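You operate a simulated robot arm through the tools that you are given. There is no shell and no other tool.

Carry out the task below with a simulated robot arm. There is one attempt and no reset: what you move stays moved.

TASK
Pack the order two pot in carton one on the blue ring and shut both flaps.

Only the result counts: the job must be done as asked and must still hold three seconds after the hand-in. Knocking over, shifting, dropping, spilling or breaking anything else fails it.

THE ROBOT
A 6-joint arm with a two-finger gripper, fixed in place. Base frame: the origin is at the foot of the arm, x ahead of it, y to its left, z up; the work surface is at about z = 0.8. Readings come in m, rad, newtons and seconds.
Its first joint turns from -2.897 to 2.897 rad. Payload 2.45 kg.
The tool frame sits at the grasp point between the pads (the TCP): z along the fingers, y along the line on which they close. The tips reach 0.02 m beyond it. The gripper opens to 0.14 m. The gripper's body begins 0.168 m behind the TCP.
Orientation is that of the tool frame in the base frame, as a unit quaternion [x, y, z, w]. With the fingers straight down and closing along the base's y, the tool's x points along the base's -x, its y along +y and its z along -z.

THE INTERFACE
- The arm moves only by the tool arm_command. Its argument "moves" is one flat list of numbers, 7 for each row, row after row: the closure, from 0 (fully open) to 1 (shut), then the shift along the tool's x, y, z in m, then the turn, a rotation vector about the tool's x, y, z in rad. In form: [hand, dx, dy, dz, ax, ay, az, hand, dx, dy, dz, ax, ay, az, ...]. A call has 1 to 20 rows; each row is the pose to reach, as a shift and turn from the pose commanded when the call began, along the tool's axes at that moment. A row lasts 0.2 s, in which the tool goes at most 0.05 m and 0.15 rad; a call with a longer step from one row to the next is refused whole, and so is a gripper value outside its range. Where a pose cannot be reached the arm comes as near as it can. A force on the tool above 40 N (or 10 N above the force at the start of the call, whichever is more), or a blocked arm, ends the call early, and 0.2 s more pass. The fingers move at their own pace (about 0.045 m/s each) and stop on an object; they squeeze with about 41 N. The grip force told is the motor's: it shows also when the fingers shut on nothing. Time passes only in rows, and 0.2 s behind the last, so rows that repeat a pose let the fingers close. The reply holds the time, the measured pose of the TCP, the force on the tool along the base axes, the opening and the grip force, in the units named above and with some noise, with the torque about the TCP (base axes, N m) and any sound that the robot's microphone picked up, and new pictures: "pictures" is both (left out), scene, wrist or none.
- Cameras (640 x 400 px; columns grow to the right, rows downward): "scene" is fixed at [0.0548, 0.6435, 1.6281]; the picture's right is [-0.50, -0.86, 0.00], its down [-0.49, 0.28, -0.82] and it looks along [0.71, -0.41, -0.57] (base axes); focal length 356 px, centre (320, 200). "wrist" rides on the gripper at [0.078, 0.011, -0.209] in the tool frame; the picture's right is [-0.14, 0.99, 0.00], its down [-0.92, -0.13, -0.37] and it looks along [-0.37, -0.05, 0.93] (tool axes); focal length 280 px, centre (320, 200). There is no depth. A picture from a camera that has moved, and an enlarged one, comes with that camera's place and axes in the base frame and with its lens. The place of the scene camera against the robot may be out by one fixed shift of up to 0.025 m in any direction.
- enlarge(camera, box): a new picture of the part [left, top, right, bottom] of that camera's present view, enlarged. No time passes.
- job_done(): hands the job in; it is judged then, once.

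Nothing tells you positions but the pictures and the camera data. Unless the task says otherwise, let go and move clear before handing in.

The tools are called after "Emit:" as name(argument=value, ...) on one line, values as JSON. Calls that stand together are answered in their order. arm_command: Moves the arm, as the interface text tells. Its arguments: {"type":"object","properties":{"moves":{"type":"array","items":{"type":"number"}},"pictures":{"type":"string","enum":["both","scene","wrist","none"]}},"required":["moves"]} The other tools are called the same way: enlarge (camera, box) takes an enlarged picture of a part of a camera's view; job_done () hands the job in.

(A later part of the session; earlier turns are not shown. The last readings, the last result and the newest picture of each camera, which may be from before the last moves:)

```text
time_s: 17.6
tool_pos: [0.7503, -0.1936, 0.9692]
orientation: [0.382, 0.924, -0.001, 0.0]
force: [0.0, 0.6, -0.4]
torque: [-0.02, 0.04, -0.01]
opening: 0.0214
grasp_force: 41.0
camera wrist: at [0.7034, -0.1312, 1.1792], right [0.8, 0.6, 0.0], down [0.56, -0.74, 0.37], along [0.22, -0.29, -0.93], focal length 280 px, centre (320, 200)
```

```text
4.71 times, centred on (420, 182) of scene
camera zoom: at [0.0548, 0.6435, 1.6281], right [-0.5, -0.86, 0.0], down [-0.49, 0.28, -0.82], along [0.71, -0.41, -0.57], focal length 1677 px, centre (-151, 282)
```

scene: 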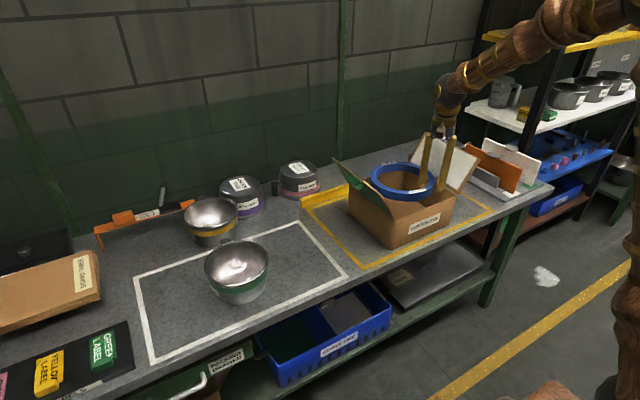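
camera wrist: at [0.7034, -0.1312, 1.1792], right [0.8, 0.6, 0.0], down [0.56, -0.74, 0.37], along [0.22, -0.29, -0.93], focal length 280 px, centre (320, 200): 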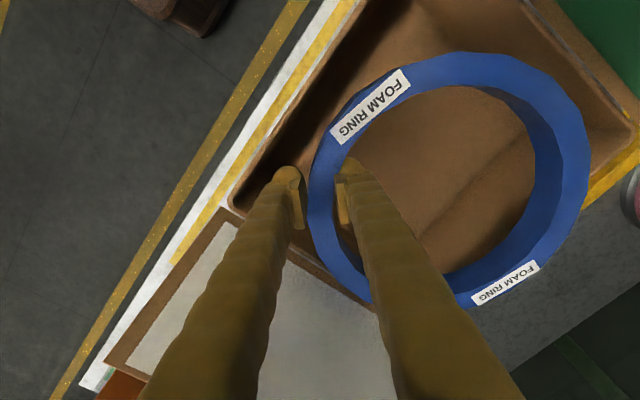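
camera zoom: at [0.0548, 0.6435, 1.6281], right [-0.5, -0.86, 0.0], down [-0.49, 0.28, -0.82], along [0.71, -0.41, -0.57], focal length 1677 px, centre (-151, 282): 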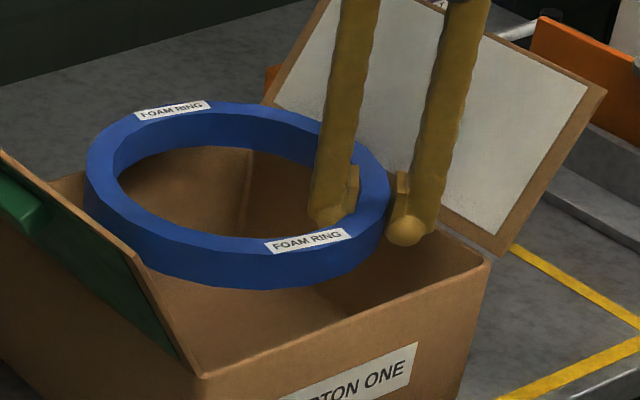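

The ring centre is at about (0.833, -0.142) while the carton centre is nearer (0.822, -0.135), so I'll shift about a centimetre toward the front-left. Then I'll lower the ring to just above the carton floor.

Emit:
arm_command(moves=[1, 0.0129, -0.003, 0, 0, 0, 0, 1, 0.0129, -0.003, 0.03, 0, 0, 0, 1, 0.0129, -0.003, 0.06, 0, 0, 0, 1, 0.0129, -0.003, 0.09, 0, 0, 0, 1, 0.0129, -0.003, 0.115, 0, 0, 0, 1, 0.0129, -0.003, 0.127, 0, 0, 0, 1, 0.0129, -0.003, 0.127, 0, 0, 0], pictures="both")

Emit:
enlarge(camera="scene", box=[330, 130, 490, 250])

```text
time_s: 19.2
tool_pos: [0.7373, -0.1873, 0.842]
orientation: [0.382, 0.924, 0.0, 0.001]
force: [-0.7, 0.5, -0.1]
torque: [-0.06, 0.03, 0.01]
opening: 0.0214
grasp_force: 40.6
camera wrist: at [0.6898, -0.1247, 1.052], right [0.8, 0.6, 0.0], down [0.56, -0.74, 0.37], along [0.22, -0.29, -0.93], focal length 280 px, centre (320, 200)
```

scene: 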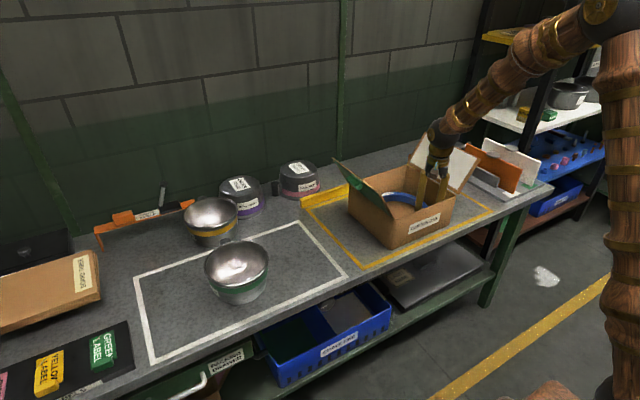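
wrist: 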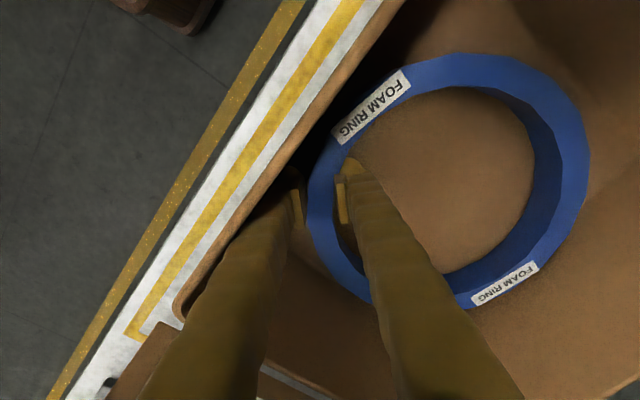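

```text
3.33 times, centred on (410, 190) of scene
camera zoom: at [0.0548, 0.6435, 1.6281], right [-0.5, -0.86, 0.0], down [-0.49, 0.28, -0.82], along [0.71, -0.41, -0.57], focal length 1188 px, centre (20, 233)
```

zoom: 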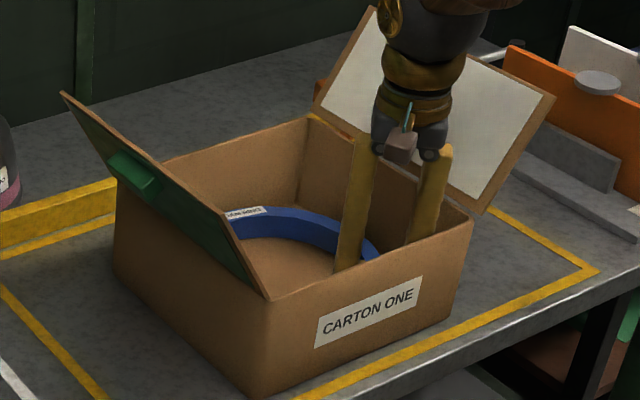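

The ring is inside the carton with a gap all round. I'll lower the last few millimetres, open just enough to release, and rise straight up.

Emit:
arm_command(moves=[1, 0, 0, 0.004, 0, 0, 0, 1, 0, 0, 0.007, 0, 0, 0, 0.757, 0, 0, 0.007, 0, 0, 0, 0.757, 0, 0, 0.007, 0, 0, 0, 0.757, 0, 0, 0.007, 0, 0, 0], pictures="wrist")

```text
time_s: 20.4
tool_pos: [0.7361, -0.187, 0.8343]
orientation: [0.382, 0.924, 0.0, 0.0]
force: [0.0, -0.4, -0.1]
torque: [-0.01, 0.0, -0.01]
opening: 0.0341
grasp_force: 0.1
camera wrist: at [0.69, -0.1244, 1.045], right [0.8, 0.6, 0.0], down [0.56, -0.74, 0.37], along [0.22, -0.29, -0.93], focal length 280 px, centre (320, 200)
```

wrist: 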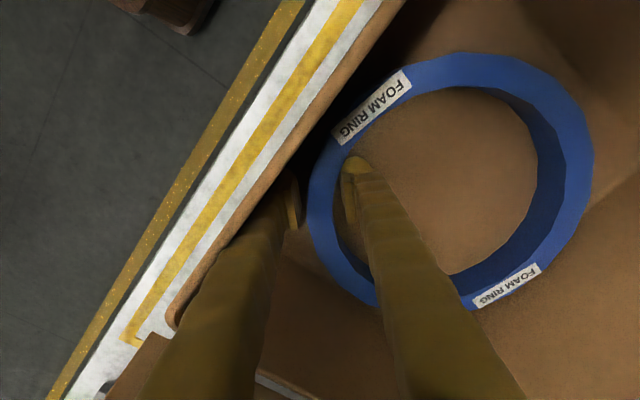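

The ring is released. I'll rise straight up and look at the carton from above.

Emit:
arm_command(moves=[0.757, 0, 0, -0.03, 0, 0, 0, 0.757, 0, 0, -0.07, 0, 0, 0, 0.757, 0, 0, -0.115, 0, 0, 0, 0.757, 0, 0, -0.16, 0, 0, 0, 0.757, 0, 0, -0.205, 0, 0, 0, 0.757, 0, 0, -0.25, 0, 0, 0, 0.5, 0, 0, -0.295, 0, 0, 0, 0.5, 0, 0, -0.34, 0, 0, 0, 0.5, 0, 0, -0.34, 0, 0, 0], pictures="both")

Emit:
enlarge(camera="wrist", box=[240, 0, 540, 250])

Emit:
enlarge(camera="scene", box=[330, 130, 490, 250])

```text
time_s: 22.4
tool_pos: [0.7375, -0.1877, 1.174]
orientation: [0.382, 0.924, 0.0, 0.0]
force: [0.0, -0.7, -0.3]
torque: [0.0, 0.02, -0.01]
opening: 0.0699
grasp_force: 0.0
camera wrist: at [0.6908, -0.1256, 1.3844], right [0.8, 0.6, 0.0], down [0.56, -0.74, 0.37], along [0.22, -0.29, -0.93], focal length 280 px, centre (320, 200)
```

scene: 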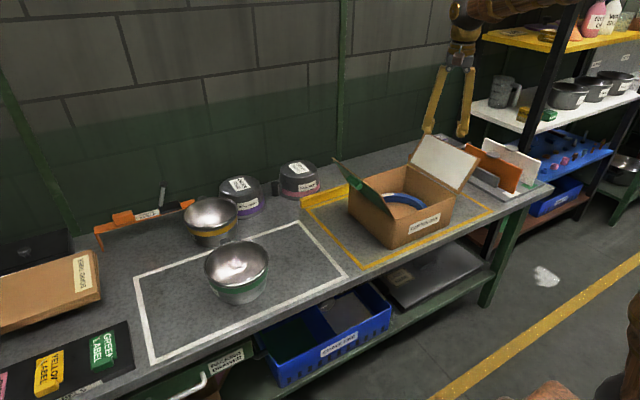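
wrist: 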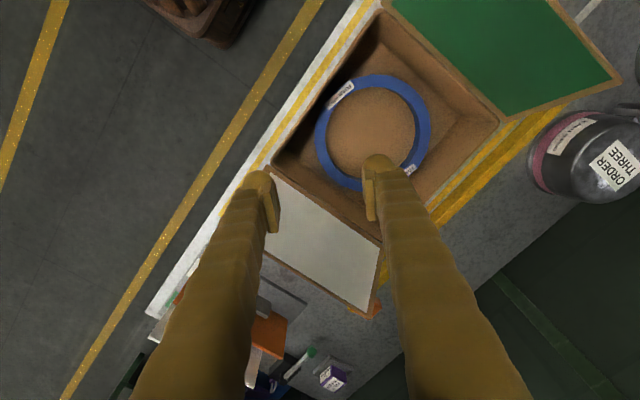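

```text
1.60 times, centred on (390, 125) of wrist
camera zoom: at [0.6908, -0.1256, 1.3844], right [0.8, 0.6, 0.0], down [0.56, -0.74, 0.37], along [0.22, -0.29, -0.93], focal length 449 px, centre (208, 320)
```

zoom: 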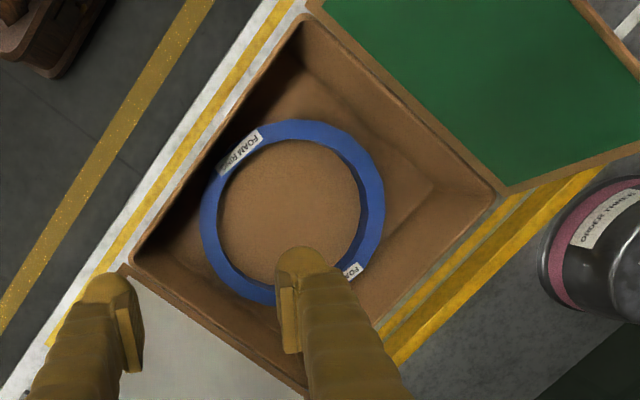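

```text
3.33 times, centred on (410, 190) of scene
camera zoom: at [0.0548, 0.6435, 1.6281], right [-0.5, -0.86, 0.0], down [-0.49, 0.28, -0.82], along [0.71, -0.41, -0.57], focal length 1188 px, centre (20, 233)
```

zoom: 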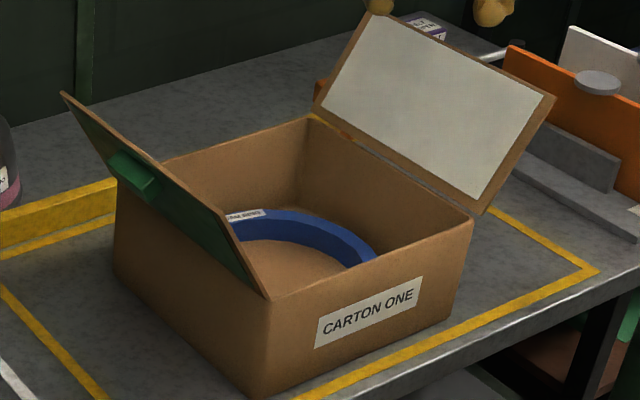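

The ring now lies in the carton centred at about (0.824, -0.136), close to the carton's centre. Next I'll go to the order two pot near (1.066, 0.487), approaching its near rim with the tool tilted outward about 0.38 rad to gain reach; first a stand-off position for a closer look.

Emit:
arm_command(moves=[0.5, 0.0174, 0.0404, 0.0107, -0.0271, 0, 0, 0.5, 0.0349, 0.0807, 0.0214, -0.0543, 0, 0, 0.5, 0.0523, 0.1211, 0.0321, -0.0814, 0, 0, 0.5, 0.0697, 0.1615, 0.0429, -0.1086, 0, 0, 0.5, 0.0871, 0.2018, 0.0536, -0.1357, 0, 0, 0.5, 0.1046, 0.2422, 0.0643, -0.1629, 0, 0, 0.5, 0.122, 0.2826, 0.075, -0.19, 0, 0, 0.5, 0.1394, 0.3229, 0.0857, -0.2171, 0, 0, 0.5, 0.1569, 0.3633, 0.0964, -0.2443, 0, 0, 0.5, 0.1743, 0.4037, 0.1071, -0.2714, 0, 0, 0.5, 0.1917, 0.444, 0.1179, -0.2986, 0, 0, 0.5, 0.2091, 0.4844, 0.1286, -0.3257, 0, 0, 0.5, 0.2266, 0.5247, 0.1393, -0.3529, 0, 0, 0.5, 0.244, 0.5651, 0.15, -0.38, 0, 0, 0.5, 0.244, 0.5651, 0.15, -0.38, 0, 0], pictures="both")

Emit:
enlarge(camera="wrist", box=[240, 0, 640, 250])

Emit:
enlarge(camera="scene", box=[160, 150, 320, 260])

```text
time_s: 25.6
tool_pos: [0.9644, 0.3843, 1.0249]
orientation: [0.375, 0.907, 0.174, 0.072]
force: [-0.7, 0.1, 0.9]
torque: [-0.02, -0.01, -0.01]
opening: 0.0701
grasp_force: 0.0
camera wrist: at [0.8612, 0.3912, 1.2241], right [0.75, 0.55, 0.37], down [0.47, -0.83, 0.29], along [0.47, -0.05, -0.88], focal length 280 px, centre (320, 200)
```

scene: 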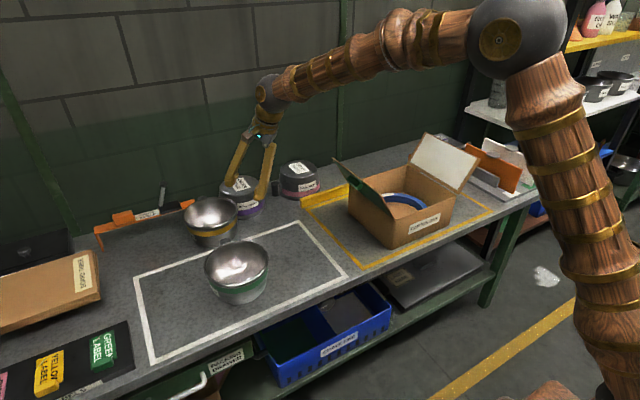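
wrist: 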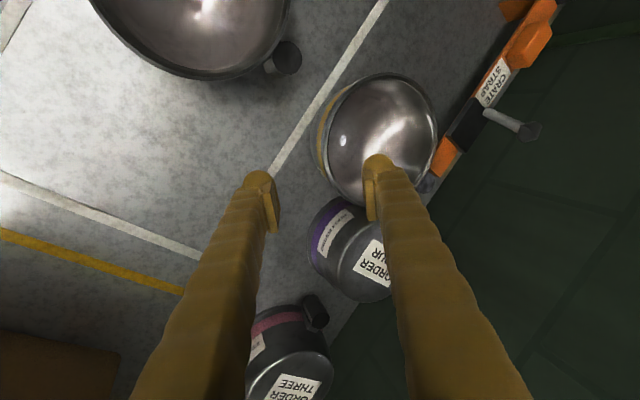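

```text
1.60 times, centred on (440, 125) of wrist
camera zoom: at [0.8612, 0.3912, 1.2241], right [0.75, 0.55, 0.37], down [0.47, -0.83, 0.29], along [0.47, -0.05, -0.88], focal length 449 px, centre (128, 320)
```

zoom: 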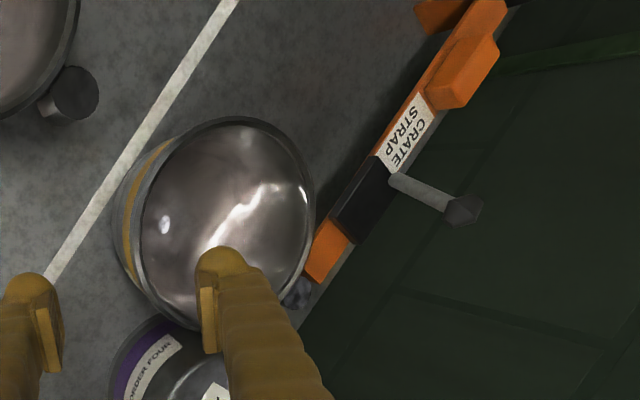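

```text
3.64 times, centred on (240, 205) of scene
camera zoom: at [0.0548, 0.6435, 1.6281], right [-0.5, -0.86, 0.0], down [-0.49, 0.28, -0.82], along [0.71, -0.41, -0.57], focal length 1296 px, centre (611, 182)
```

zoom: 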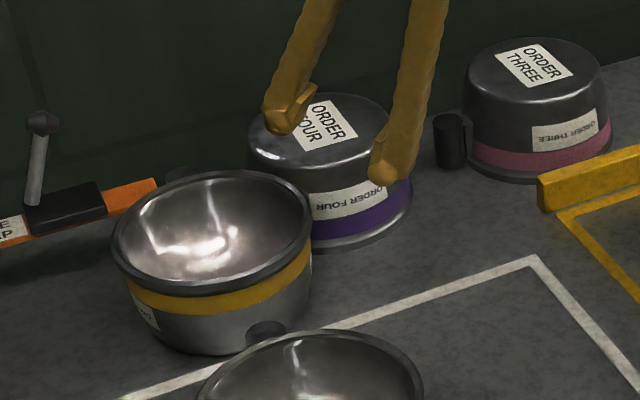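

The pot's rim centre comes out at about (1.072, 0.483), radius 0.092, with its handle pointing toward +x at (1.17, 0.48). I'll slide along the tool axis so the near rim falls between the fingers, stopping short first to check.

Emit:
arm_command(moves=[0.571, -0.003, 0.0005, 0.03, 0, 0, 0, 0.571, -0.0064, 0.001, 0.06, 0, 0, 0, 0.571, -0.0064, 0.001, 0.09, 0, 0, 0, 0.571, -0.0064, 0.001, 0.11, 0, 0, 0, 0.571, -0.0064, 0.001, 0.11, 0, 0, 0], pictures="both")

Emit:
enlarge(camera="wrist", box=[230, 60, 480, 260])

Emit:
enlarge(camera="scene", box=[170, 150, 300, 260])

```text
time_s: 26.8
tool_pos: [0.9966, 0.4106, 0.9249]
orientation: [0.375, 0.907, 0.175, 0.072]
force: [-0.6, -0.3, -0.3]
torque: [0.0, -0.01, 0.01]
opening: 0.0602
grasp_force: 0.0
camera wrist: at [0.895, 0.4169, 1.1233], right [0.75, 0.55, 0.37], down [0.47, -0.83, 0.3], along [0.47, -0.05, -0.88], focal length 280 px, centre (320, 200)
```

scene: 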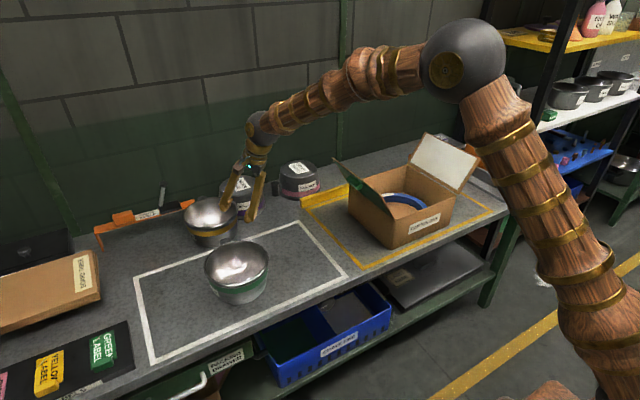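
wrist: 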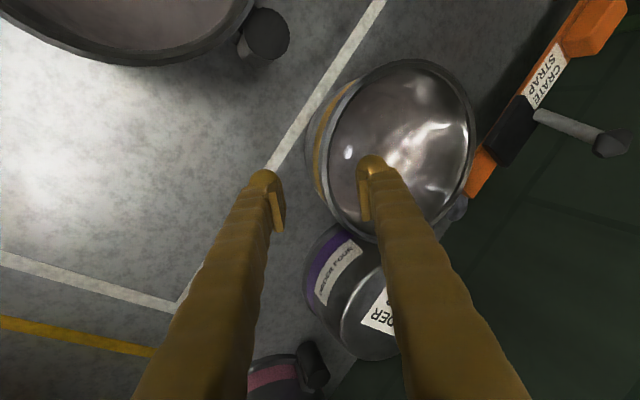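

```text
2.00 times, centred on (355, 160) of wrist
camera zoom: at [0.895, 0.4169, 1.1233], right [0.75, 0.55, 0.37], down [0.47, -0.83, 0.3], along [0.47, -0.05, -0.88], focal length 561 px, centre (250, 280)
```

zoom: 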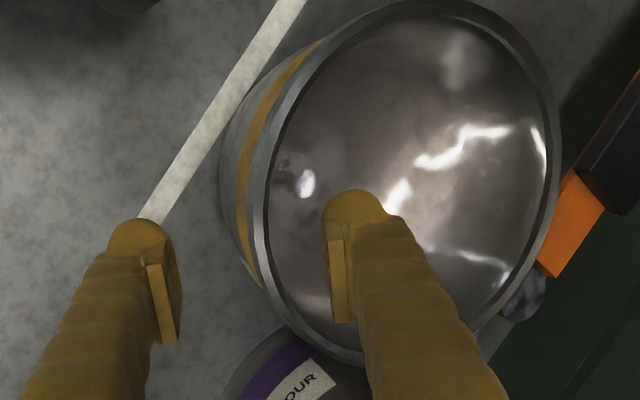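

```text
3.64 times, centred on (235, 205) of scene
camera zoom: at [0.0548, 0.6435, 1.6281], right [-0.5, -0.86, 0.0], down [-0.49, 0.28, -0.82], along [0.71, -0.41, -0.57], focal length 1296 px, centre (629, 182)
```

zoom: 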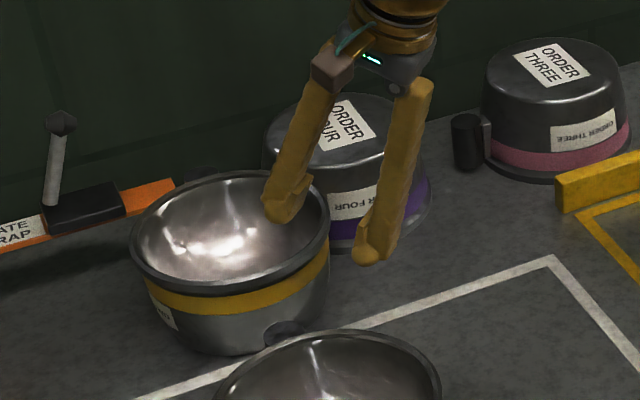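

The near rim is between the fingers. I'll go the last 4–5 cm down, with a small sideways correction, and close on the rim.

Emit:
arm_command(moves=[0.571, 0.003, 0, 0.015, 0, 0, 0, 0.571, 0.005, 0, 0.03, 0, 0, 0, 0.571, 0.005, 0, 0.046, 0, 0, 0, 0.571, 0.005, 0, 0.046, 0, 0, 0], pictures="both")

Emit:
enlarge(camera="wrist", box=[230, 60, 480, 260])

Emit:
enlarge(camera="scene", box=[170, 150, 300, 260])

```text
time_s: 27.8
tool_pos: [1.0047, 0.4259, 0.8797]
orientation: [0.375, 0.908, 0.174, 0.072]
force: [0.6, -0.6, 0.1]
torque: [-0.02, 0.0, 0.0]
opening: 0.0601
grasp_force: 0.1
camera wrist: at [0.9033, 0.4335, 1.0799], right [0.75, 0.55, 0.37], down [0.47, -0.83, 0.29], along [0.47, -0.05, -0.88], focal length 280 px, centre (320, 200)
```

scene: 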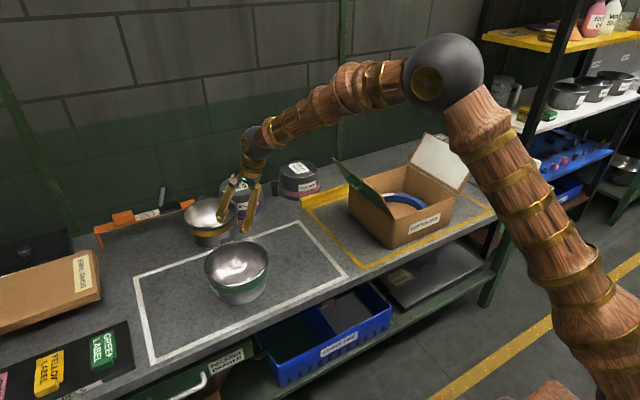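
wrist: 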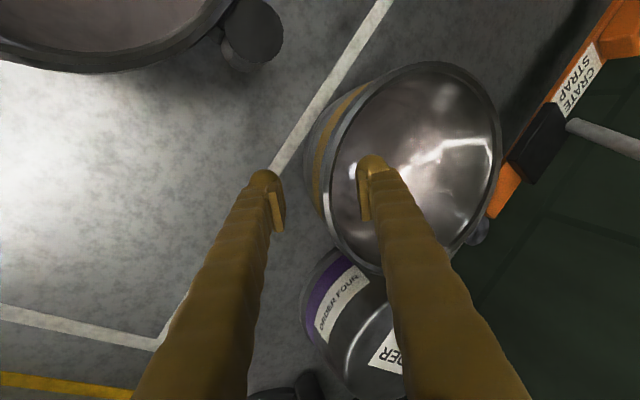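

```text
2.00 times, centred on (355, 160) of wrist
camera zoom: at [0.9033, 0.4335, 1.0799], right [0.75, 0.55, 0.37], down [0.47, -0.83, 0.29], along [0.47, -0.05, -0.88], focal length 561 px, centre (250, 280)
```

zoom: 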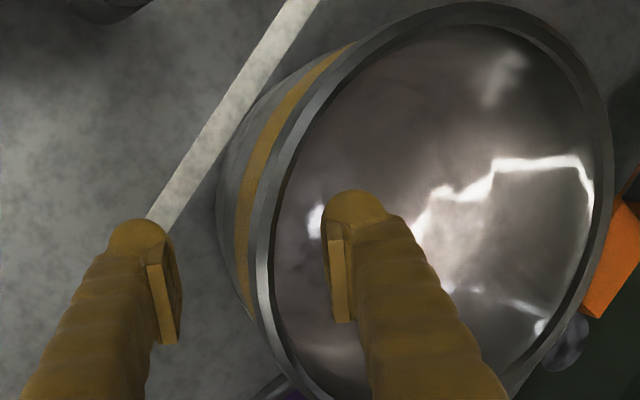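

```text
3.64 times, centred on (235, 205) of scene
camera zoom: at [0.0548, 0.6435, 1.6281], right [-0.5, -0.86, 0.0], down [-0.49, 0.28, -0.82], along [0.71, -0.41, -0.57], focal length 1296 px, centre (629, 182)
```

zoom: 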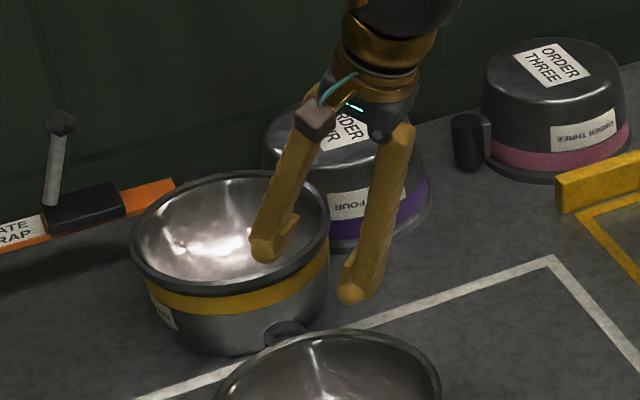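

The rim sits centred between the pads. Closing now.

Emit:
arm_command(moves=[0.8, 0, 0, 0, 0, 0, 0, 0.9, 0, 0, 0, 0, 0, 0, 1, 0, 0, 0, 0, 0, 0, 1, 0, 0, 0, 0, 0, 0, 1, 0, 0, 0, 0, 0, 0], pictures="both")

Emit:
enlarge(camera="scene", box=[170, 150, 300, 260])

```text
time_s: 29.0
tool_pos: [1.0063, 0.4261, 0.8797]
orientation: [0.375, 0.908, 0.174, 0.072]
force: [0.9, -1.1, -6.4]
torque: [-0.44, 0.43, -0.1]
opening: 0.0116
grasp_force: 38.5
camera wrist: at [0.9032, 0.4335, 1.0794], right [0.75, 0.55, 0.37], down [0.47, -0.83, 0.29], along [0.47, -0.05, -0.88], focal length 280 px, centre (320, 200)
```

scene: 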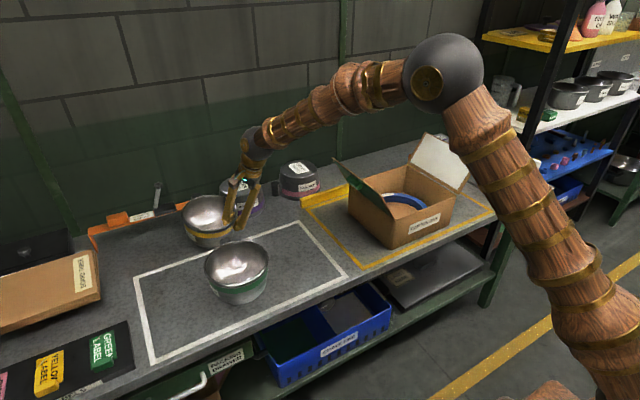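
wrist: 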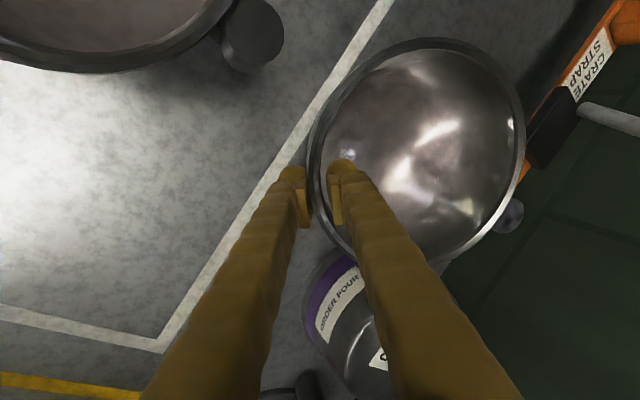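

```text
3.64 times, centred on (235, 205) of scene
camera zoom: at [0.0548, 0.6435, 1.6281], right [-0.5, -0.86, 0.0], down [-0.49, 0.28, -0.82], along [0.71, -0.41, -0.57], focal length 1296 px, centre (629, 182)
```

zoom: 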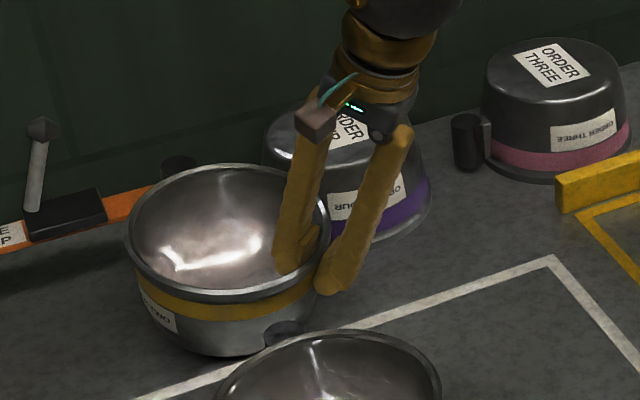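

The rim is clamped (opening 0.012 m), but the crate strap behind the pot looks like it may have shifted when the pot tipped. I'll look closely before doing anything else.

Emit:
enlarge(camera="scene", box=[70, 160, 260, 280])

Emit:
enlarge(camera="wrist", box=[440, 0, 640, 260])

```text
3.33 times, centred on (165, 220) of scene
camera zoom: at [0.0548, 0.6435, 1.6281], right [-0.5, -0.86, 0.0], down [-0.49, 0.28, -0.82], along [0.71, -0.41, -0.57], focal length 1188 px, centre (837, 133)
```

zoom: 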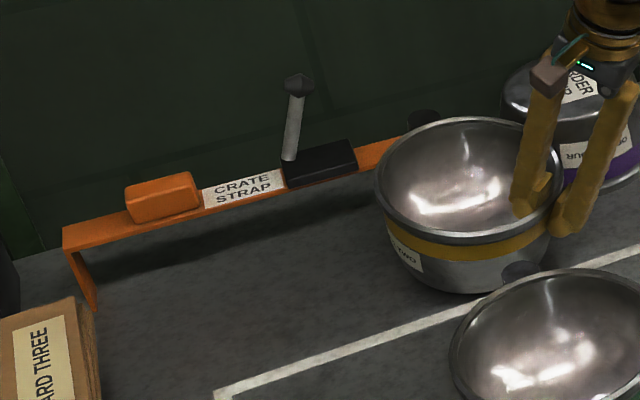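

```text
1.54 times, centred on (540, 130) of wrist
camera zoom: at [0.9032, 0.4335, 1.0794], right [0.75, 0.55, 0.37], down [0.47, -0.83, 0.29], along [0.47, -0.05, -0.88], focal length 431 px, centre (-18, 308)
```

zoom: 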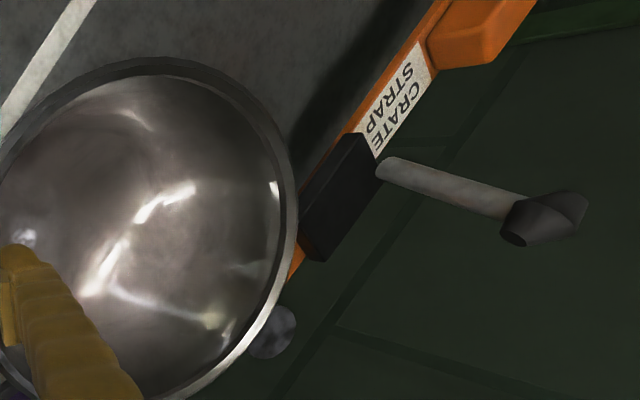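

The crate strap behind did get nudged roughly 2.5 cm when the pot slid outward on clamping; nothing fell. To avoid any more contact I'll draw the pot back toward the robot slightly as it lifts, then check.

Emit:
arm_command(moves=[1, 0, -0.0055, -0.0054, 0, 0, 0, 1, 0, -0.0109, -0.0108, 0, 0, 0, 1, 0, -0.0163, -0.0279, 0, 0, 0, 1, 0, -0.009, -0.046, 0, 0, 0, 1, 0, -0.0014, -0.065, 0, 0, 0, 1, 0, -0.0014, -0.065, 0, 0, 0], pictures="both")

Emit:
enlarge(camera="scene", box=[70, 150, 310, 280])

```text
time_s: 30.4
tool_pos: [0.986, 0.408, 0.9397]
orientation: [0.375, 0.907, 0.175, 0.072]
force: [-0.5, 0.1, -6.6]
torque: [-0.42, 0.35, -0.01]
opening: 0.0116
grasp_force: 38.3
camera wrist: at [0.8842, 0.4154, 1.1399], right [0.75, 0.55, 0.37], down [0.47, -0.83, 0.29], along [0.47, -0.05, -0.88], focal length 280 px, centre (320, 200)
```

scene: 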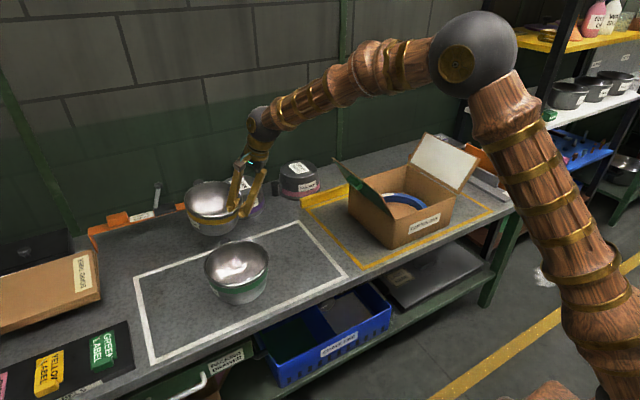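
wrist: 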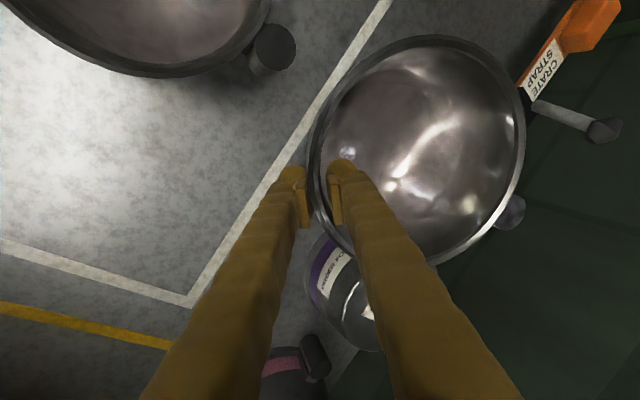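

```text
2.67 times, centred on (190, 215) of scene
camera zoom: at [0.0548, 0.6435, 1.6281], right [-0.5, -0.86, 0.0], down [-0.49, 0.28, -0.82], along [0.71, -0.41, -0.57], focal length 950 px, centre (667, 160)
```

zoom: 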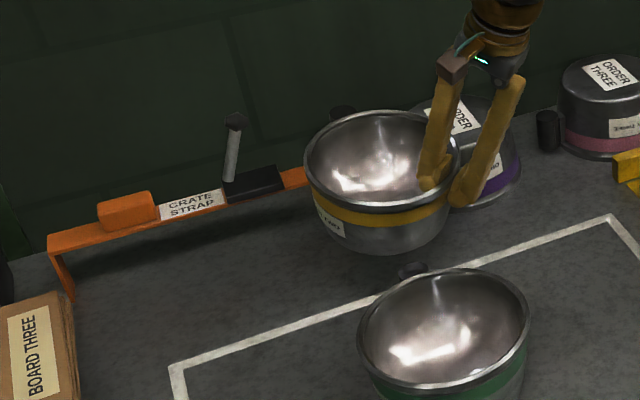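

The pot is held (about 6.6 N, so roughly 0.67 kg) and is clear of the strap and order four. I'll raise it further, bring it back over the empty bench area near (0.80, 0.22) and take out most of the tool tilt so the pot levels.

Emit:
arm_command(moves=[1, 0, 0.013, -0.0324, 0, 0, 0, 1, 0, 0.026, -0.0649, 0, 0, 0, 1, 0, 0.0389, -0.0973, 0, 0, 0, 1, 0, 0.0519, -0.1297, 0, 0, 0, 1, -0.0002, 0.0108, -0.1461, 0.0275, 0, 0, 1, -0.0004, -0.0302, -0.1624, 0.055, 0, 0, 1, -0.0006, -0.0713, -0.1788, 0.0825, 0, 0, 1, -0.0008, -0.1124, -0.1951, 0.11, 0, 0, 1, -0.0009, -0.1534, -0.2115, 0.1375, 0, 0, 1, -0.0011, -0.1945, -0.2278, 0.165, 0, 0, 1, -0.0013, -0.2355, -0.2442, 0.1925, 0, 0, 1, -0.0015, -0.2766, -0.2605, 0.22, 0, 0, 1, -0.0015, -0.2766, -0.2605, 0.22, 0, 0], pictures="both")

Emit:
enlarge(camera="scene", box=[70, 150, 310, 280])

Emit:
enlarge(camera="scene", box=[240, 80, 400, 240])

```text
time_s: 33.2
tool_pos: [0.7395, 0.1591, 1.0775]
orientation: [0.38, 0.921, 0.075, 0.031]
force: [0.2, 0.0, -5.9]
torque: [-0.4, 0.32, -0.03]
opening: 0.0115
grasp_force: 38.0
camera wrist: at [0.6688, 0.1969, 1.2869], right [0.79, 0.6, 0.16], down [0.52, -0.78, 0.34], along [0.33, -0.19, -0.93], focal length 280 px, centre (320, 200)
```

scene: 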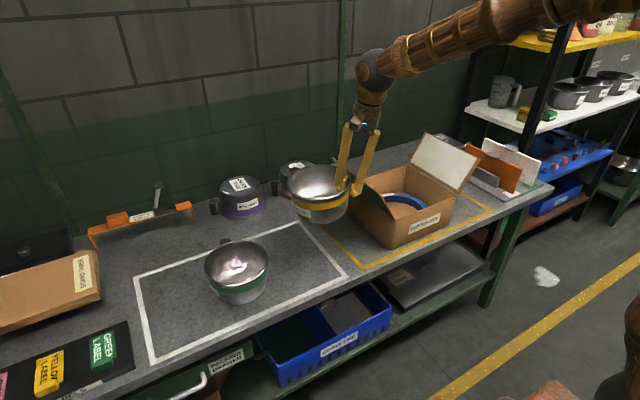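
wrist: 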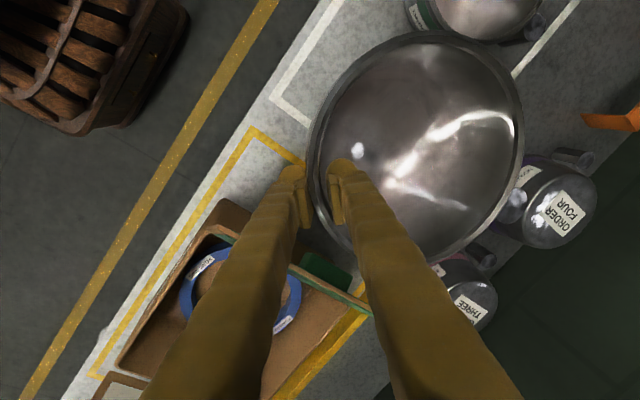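

```text
2.67 times, centred on (190, 215) of scene
camera zoom: at [0.0548, 0.6435, 1.6281], right [-0.5, -0.86, 0.0], down [-0.49, 0.28, -0.82], along [0.71, -0.41, -0.57], focal length 950 px, centre (667, 160)
```

zoom: 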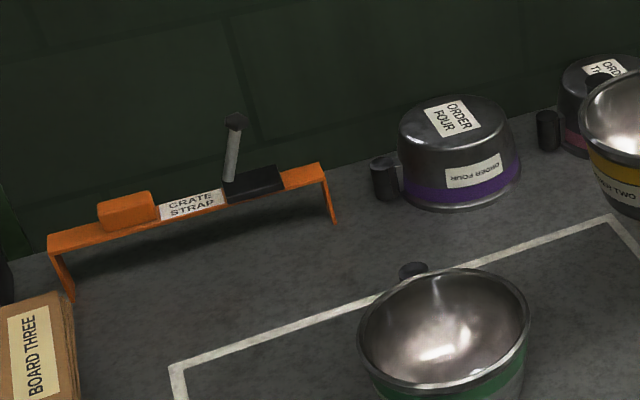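

```text
2.50 times, centred on (320, 160) of scene
camera zoom: at [0.0548, 0.6435, 1.6281], right [-0.5, -0.86, 0.0], down [-0.49, 0.28, -0.82], along [0.71, -0.41, -0.57], focal length 891 px, centre (320, 300)
```

zoom: 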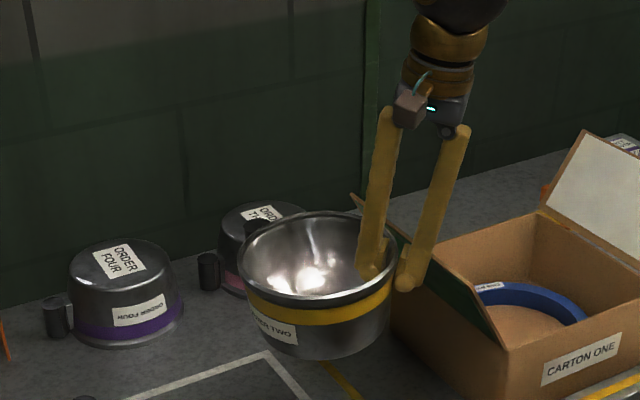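

The pot is held and nearly level at a tool tilt of about 0.16 rad. I'll zoom to see its handle direction and confirm the strap's present position, then plan the placement in the carton.

Emit:
enlarge(camera="wrist", box=[290, 10, 600, 310])

Emit:
enlarge(camera="scene", box=[280, 150, 370, 235])

Emit:
enlarge(camera="wrist", box=[70, 190, 400, 400])

```text
1.33 times, centred on (445, 160) of wrist
camera zoom: at [0.6688, 0.1969, 1.2869], right [0.79, 0.6, 0.16], down [0.52, -0.78, 0.34], along [0.33, -0.19, -0.93], focal length 374 px, centre (153, 253)
```

zoom: 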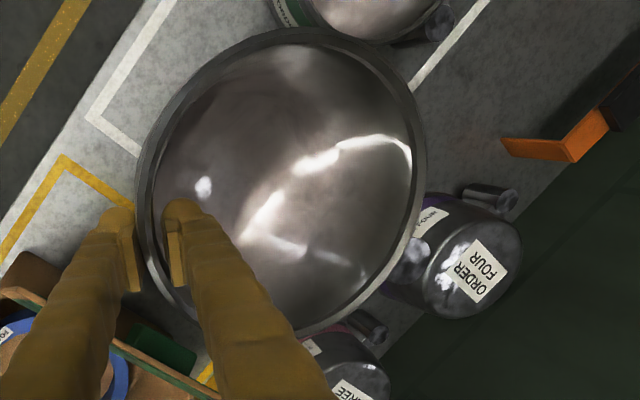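

```text
4.71 times, centred on (325, 192) of scene
camera zoom: at [0.0548, 0.6435, 1.6281], right [-0.5, -0.86, 0.0], down [-0.49, 0.28, -0.82], along [0.71, -0.41, -0.57], focal length 1677 px, centre (296, 235)
```

zoom: 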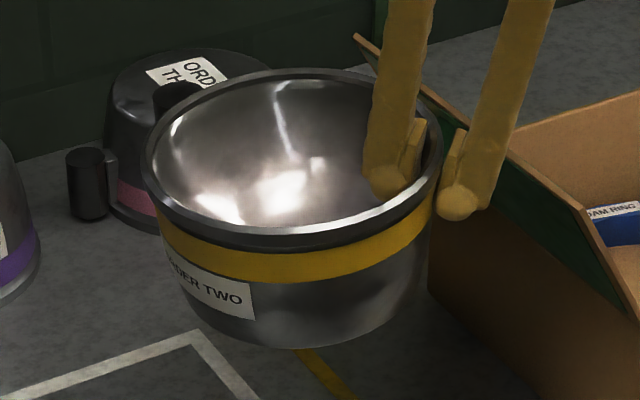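

```text
1.90 times, centred on (235, 295) of wrist
camera zoom: at [0.6688, 0.1969, 1.2869], right [0.79, 0.6, 0.16], down [0.52, -0.78, 0.34], along [0.33, -0.19, -0.93], focal length 534 px, centre (482, 19)
```

zoom: 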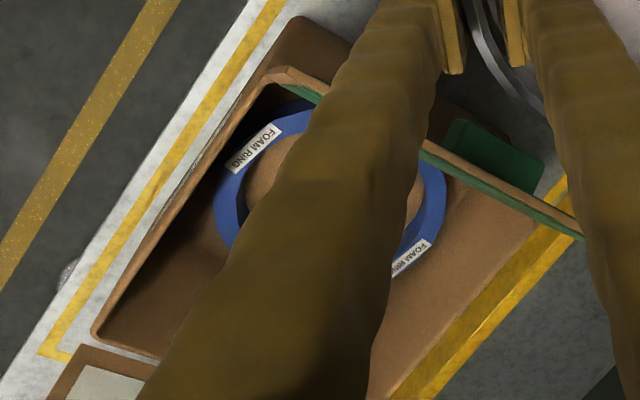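

The handle points at roughly +8° from +x and the grip is opposite-ish at about 228°; that combination would be tight inside the carton, so I'll set the pot down on the free bench area where the ring was and regrasp it from the robot's side. Lowering it now to just above the bench.

Emit:
arm_command(moves=[1, 0, -0.0061, 0.0374, -0.01, 0, 0, 1, 0, -0.0123, 0.0749, -0.02, 0, 0, 1, 0, -0.0184, 0.1123, -0.03, 0, 0, 1, 0, -0.0246, 0.1498, -0.035, 0, 0, 1, 0, -0.0283, 0.1724, -0.035, 0, 0, 1, 0, -0.0283, 0.1724, -0.035, 0, 0], pictures="both")

Emit:
enlarge(camera="scene", box=[250, 180, 380, 300])

```text
time_s: 34.6
tool_pos: [0.7402, 0.1576, 0.903]
orientation: [0.381, 0.92, 0.09, 0.037]
force: [0.0, 0.6, -6.9]
torque: [-0.42, 0.34, 0.03]
opening: 0.0113
grasp_force: 38.2
camera wrist: at [0.6638, 0.1913, 1.1113], right [0.78, 0.59, 0.19], down [0.51, -0.79, 0.34], along [0.35, -0.17, -0.92], focal length 280 px, centre (320, 200)
```

scene: 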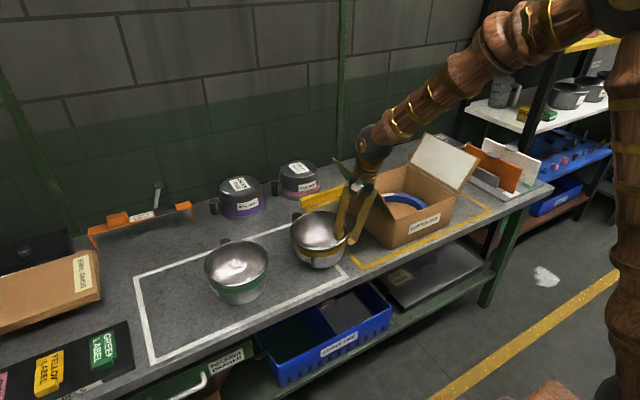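
wrist: 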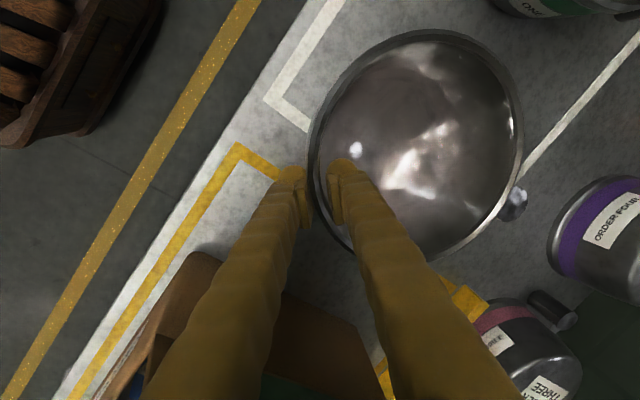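

```text
3.33 times, centred on (315, 240) of scene
camera zoom: at [0.0548, 0.6435, 1.6281], right [-0.5, -0.86, 0.0], down [-0.49, 0.28, -0.82], along [0.71, -0.41, -0.57], focal length 1188 px, centre (337, 67)
```

zoom: 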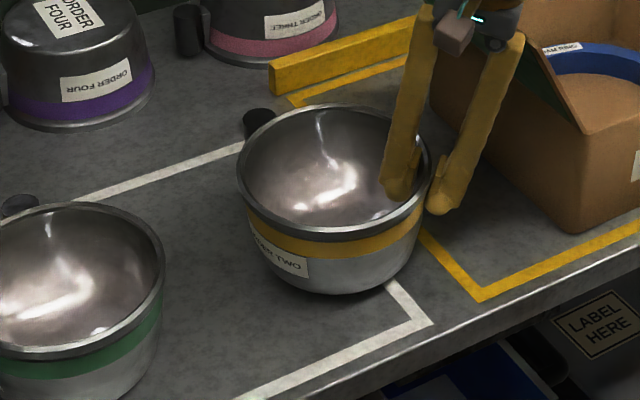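

The gripper body is near the left flap's corner, so I'll shift 3 cm in +y with a touch more tilt to level the pot. Then I'll lower it gently to the bench.

Emit:
arm_command(moves=[1, 0.0106, 0.0104, 0.002, -0.025, 0, 0, 1, 0.0211, 0.0208, 0.0041, -0.05, 0, 0, 1, 0.0211, 0.0192, 0.012, -0.05, 0, 0, 1, 0.0211, 0.0181, 0.0178, -0.05, 0, 0, 1, 0.0211, 0.0181, 0.0178, -0.05, 0, 0], pictures="both")

Emit:
enlarge(camera="scene", box=[250, 180, 380, 300])

```text
time_s: 35.8
tool_pos: [0.7391, 0.187, 0.8906]
orientation: [0.38, 0.917, 0.112, 0.047]
force: [-0.1, -0.8, -6.5]
torque: [-0.43, 0.35, 0.01]
opening: 0.0114
grasp_force: 38.4
camera wrist: at [0.6567, 0.2127, 1.0963], right [0.78, 0.58, 0.24], down [0.5, -0.8, 0.33], along [0.38, -0.13, -0.91], focal length 280 px, centre (320, 200)
```

scene: 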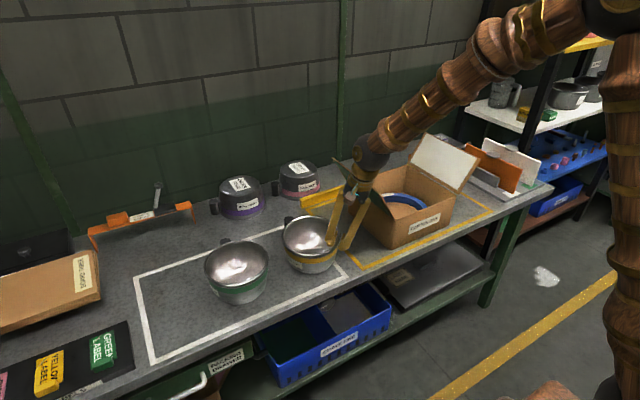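
wrist: 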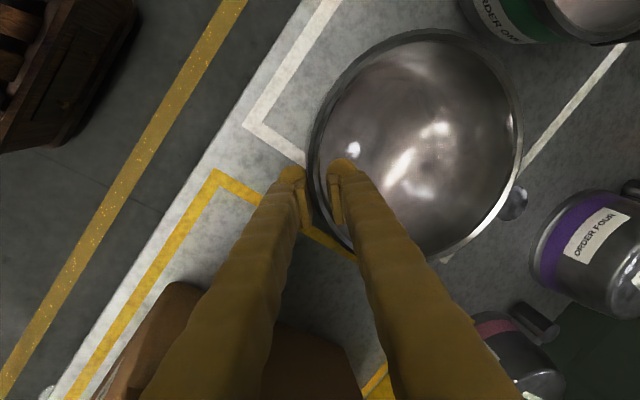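

```text
3.33 times, centred on (315, 240) of scene
camera zoom: at [0.0548, 0.6435, 1.6281], right [-0.5, -0.86, 0.0], down [-0.49, 0.28, -0.82], along [0.71, -0.41, -0.57], focal length 1188 px, centre (337, 67)
```

zoom: 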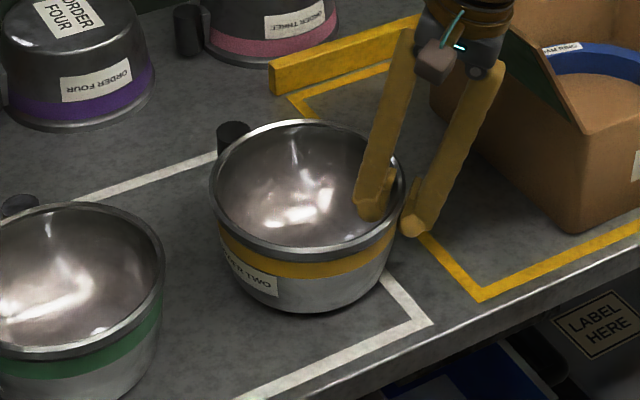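

The pot is near the bench. I'll zoom in to judge how level it is before setting it down.

Emit:
enlarge(camera="scene", box=[270, 200, 350, 280])

Emit:
enlarge(camera="scene", box=[195, 230, 275, 310])

```text
5.00 times, centred on (310, 240) of scene
camera zoom: at [0.0548, 0.6435, 1.6281], right [-0.5, -0.86, 0.0], down [-0.49, 0.28, -0.82], along [0.71, -0.41, -0.57], focal length 1782 px, centre (370, 0)
```

zoom: 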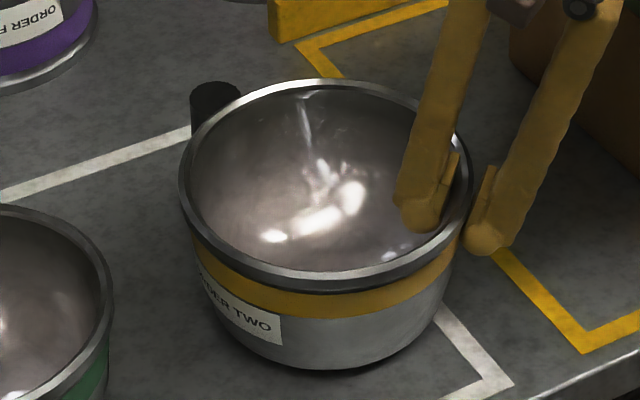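

```text
5.00 times, centred on (235, 270) of scene
camera zoom: at [0.0548, 0.6435, 1.6281], right [-0.5, -0.86, 0.0], down [-0.49, 0.28, -0.82], along [0.71, -0.41, -0.57], focal length 1782 px, centre (745, -150)
```

zoom: 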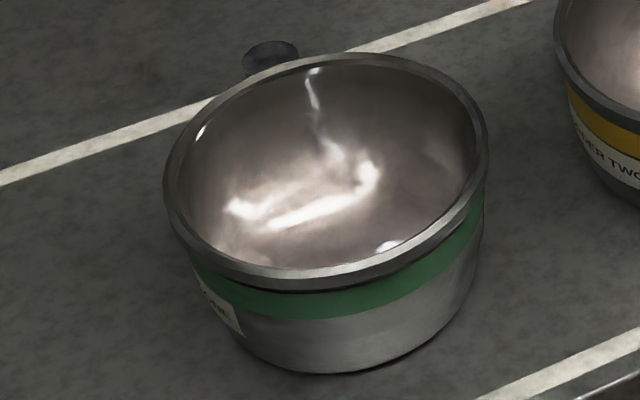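

The pot looks level to within a few degrees. I'll lower it in small steps until the weight comes off the gripper.

Emit:
arm_command(moves=[1, 0, -0.001, 0.0039, 0, 0, 0, 1, 0, -0.0017, 0.0068, 0, 0, 0, 1, 0, -0.0024, 0.0097, 0, 0, 0, 1, 0, -0.0024, 0.0097, 0, 0, 0], pictures="none")

```text
time_s: 36.8
tool_pos: [0.7401, 0.1856, 0.8804]
orientation: [0.38, 0.917, 0.114, 0.048]
force: [-0.6, -11.0, 24.5]
torque: [0.29, 0.7, 0.2]
opening: 0.0116
grasp_force: 38.4
```

The pot is on the bench. I'll ease up a couple of millimetres, open the fingers, and back out along the tool axis.

Emit:
arm_command(moves=[1, 0, 0.0006, -0.0025, 0, 0, 0, 0.85, 0, 0.0006, -0.0025, 0, 0, 0, 0.643, 0, 0.0006, -0.0025, 0, 0, 0, 0.643, 0, 0.0006, -0.0025, 0, 0, 0, 0.643, 0, 0.0006, -0.0025, 0, 0, 0], pictures="both")

Emit:
enlarge(camera="scene", box=[270, 200, 350, 280])

```text
time_s: 38.0
tool_pos: [0.739, 0.1864, 0.8837]
orientation: [0.38, 0.917, 0.112, 0.046]
force: [0.2, -0.1, 0.0]
torque: [-0.02, 0.02, -0.01]
opening: 0.0502
grasp_force: 0.0
camera wrist: at [0.656, 0.2127, 1.0899], right [0.78, 0.58, 0.24], down [0.5, -0.8, 0.33], along [0.38, -0.13, -0.91], focal length 280 px, centre (320, 200)
```

scene: 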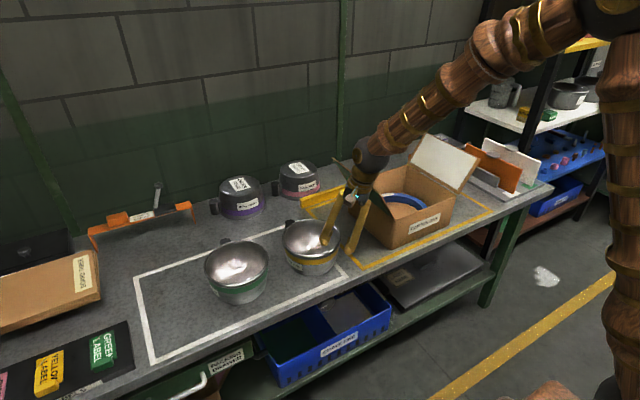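
wrist: 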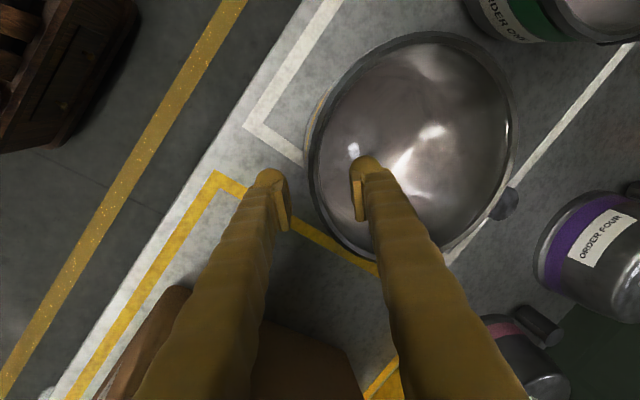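

```text
5.00 times, centred on (310, 240) of scene
camera zoom: at [0.0548, 0.6435, 1.6281], right [-0.5, -0.86, 0.0], down [-0.49, 0.28, -0.82], along [0.71, -0.41, -0.57], focal length 1782 px, centre (370, 0)
```

zoom: 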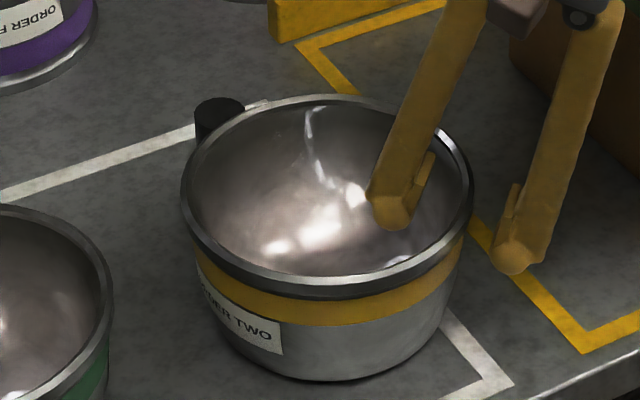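

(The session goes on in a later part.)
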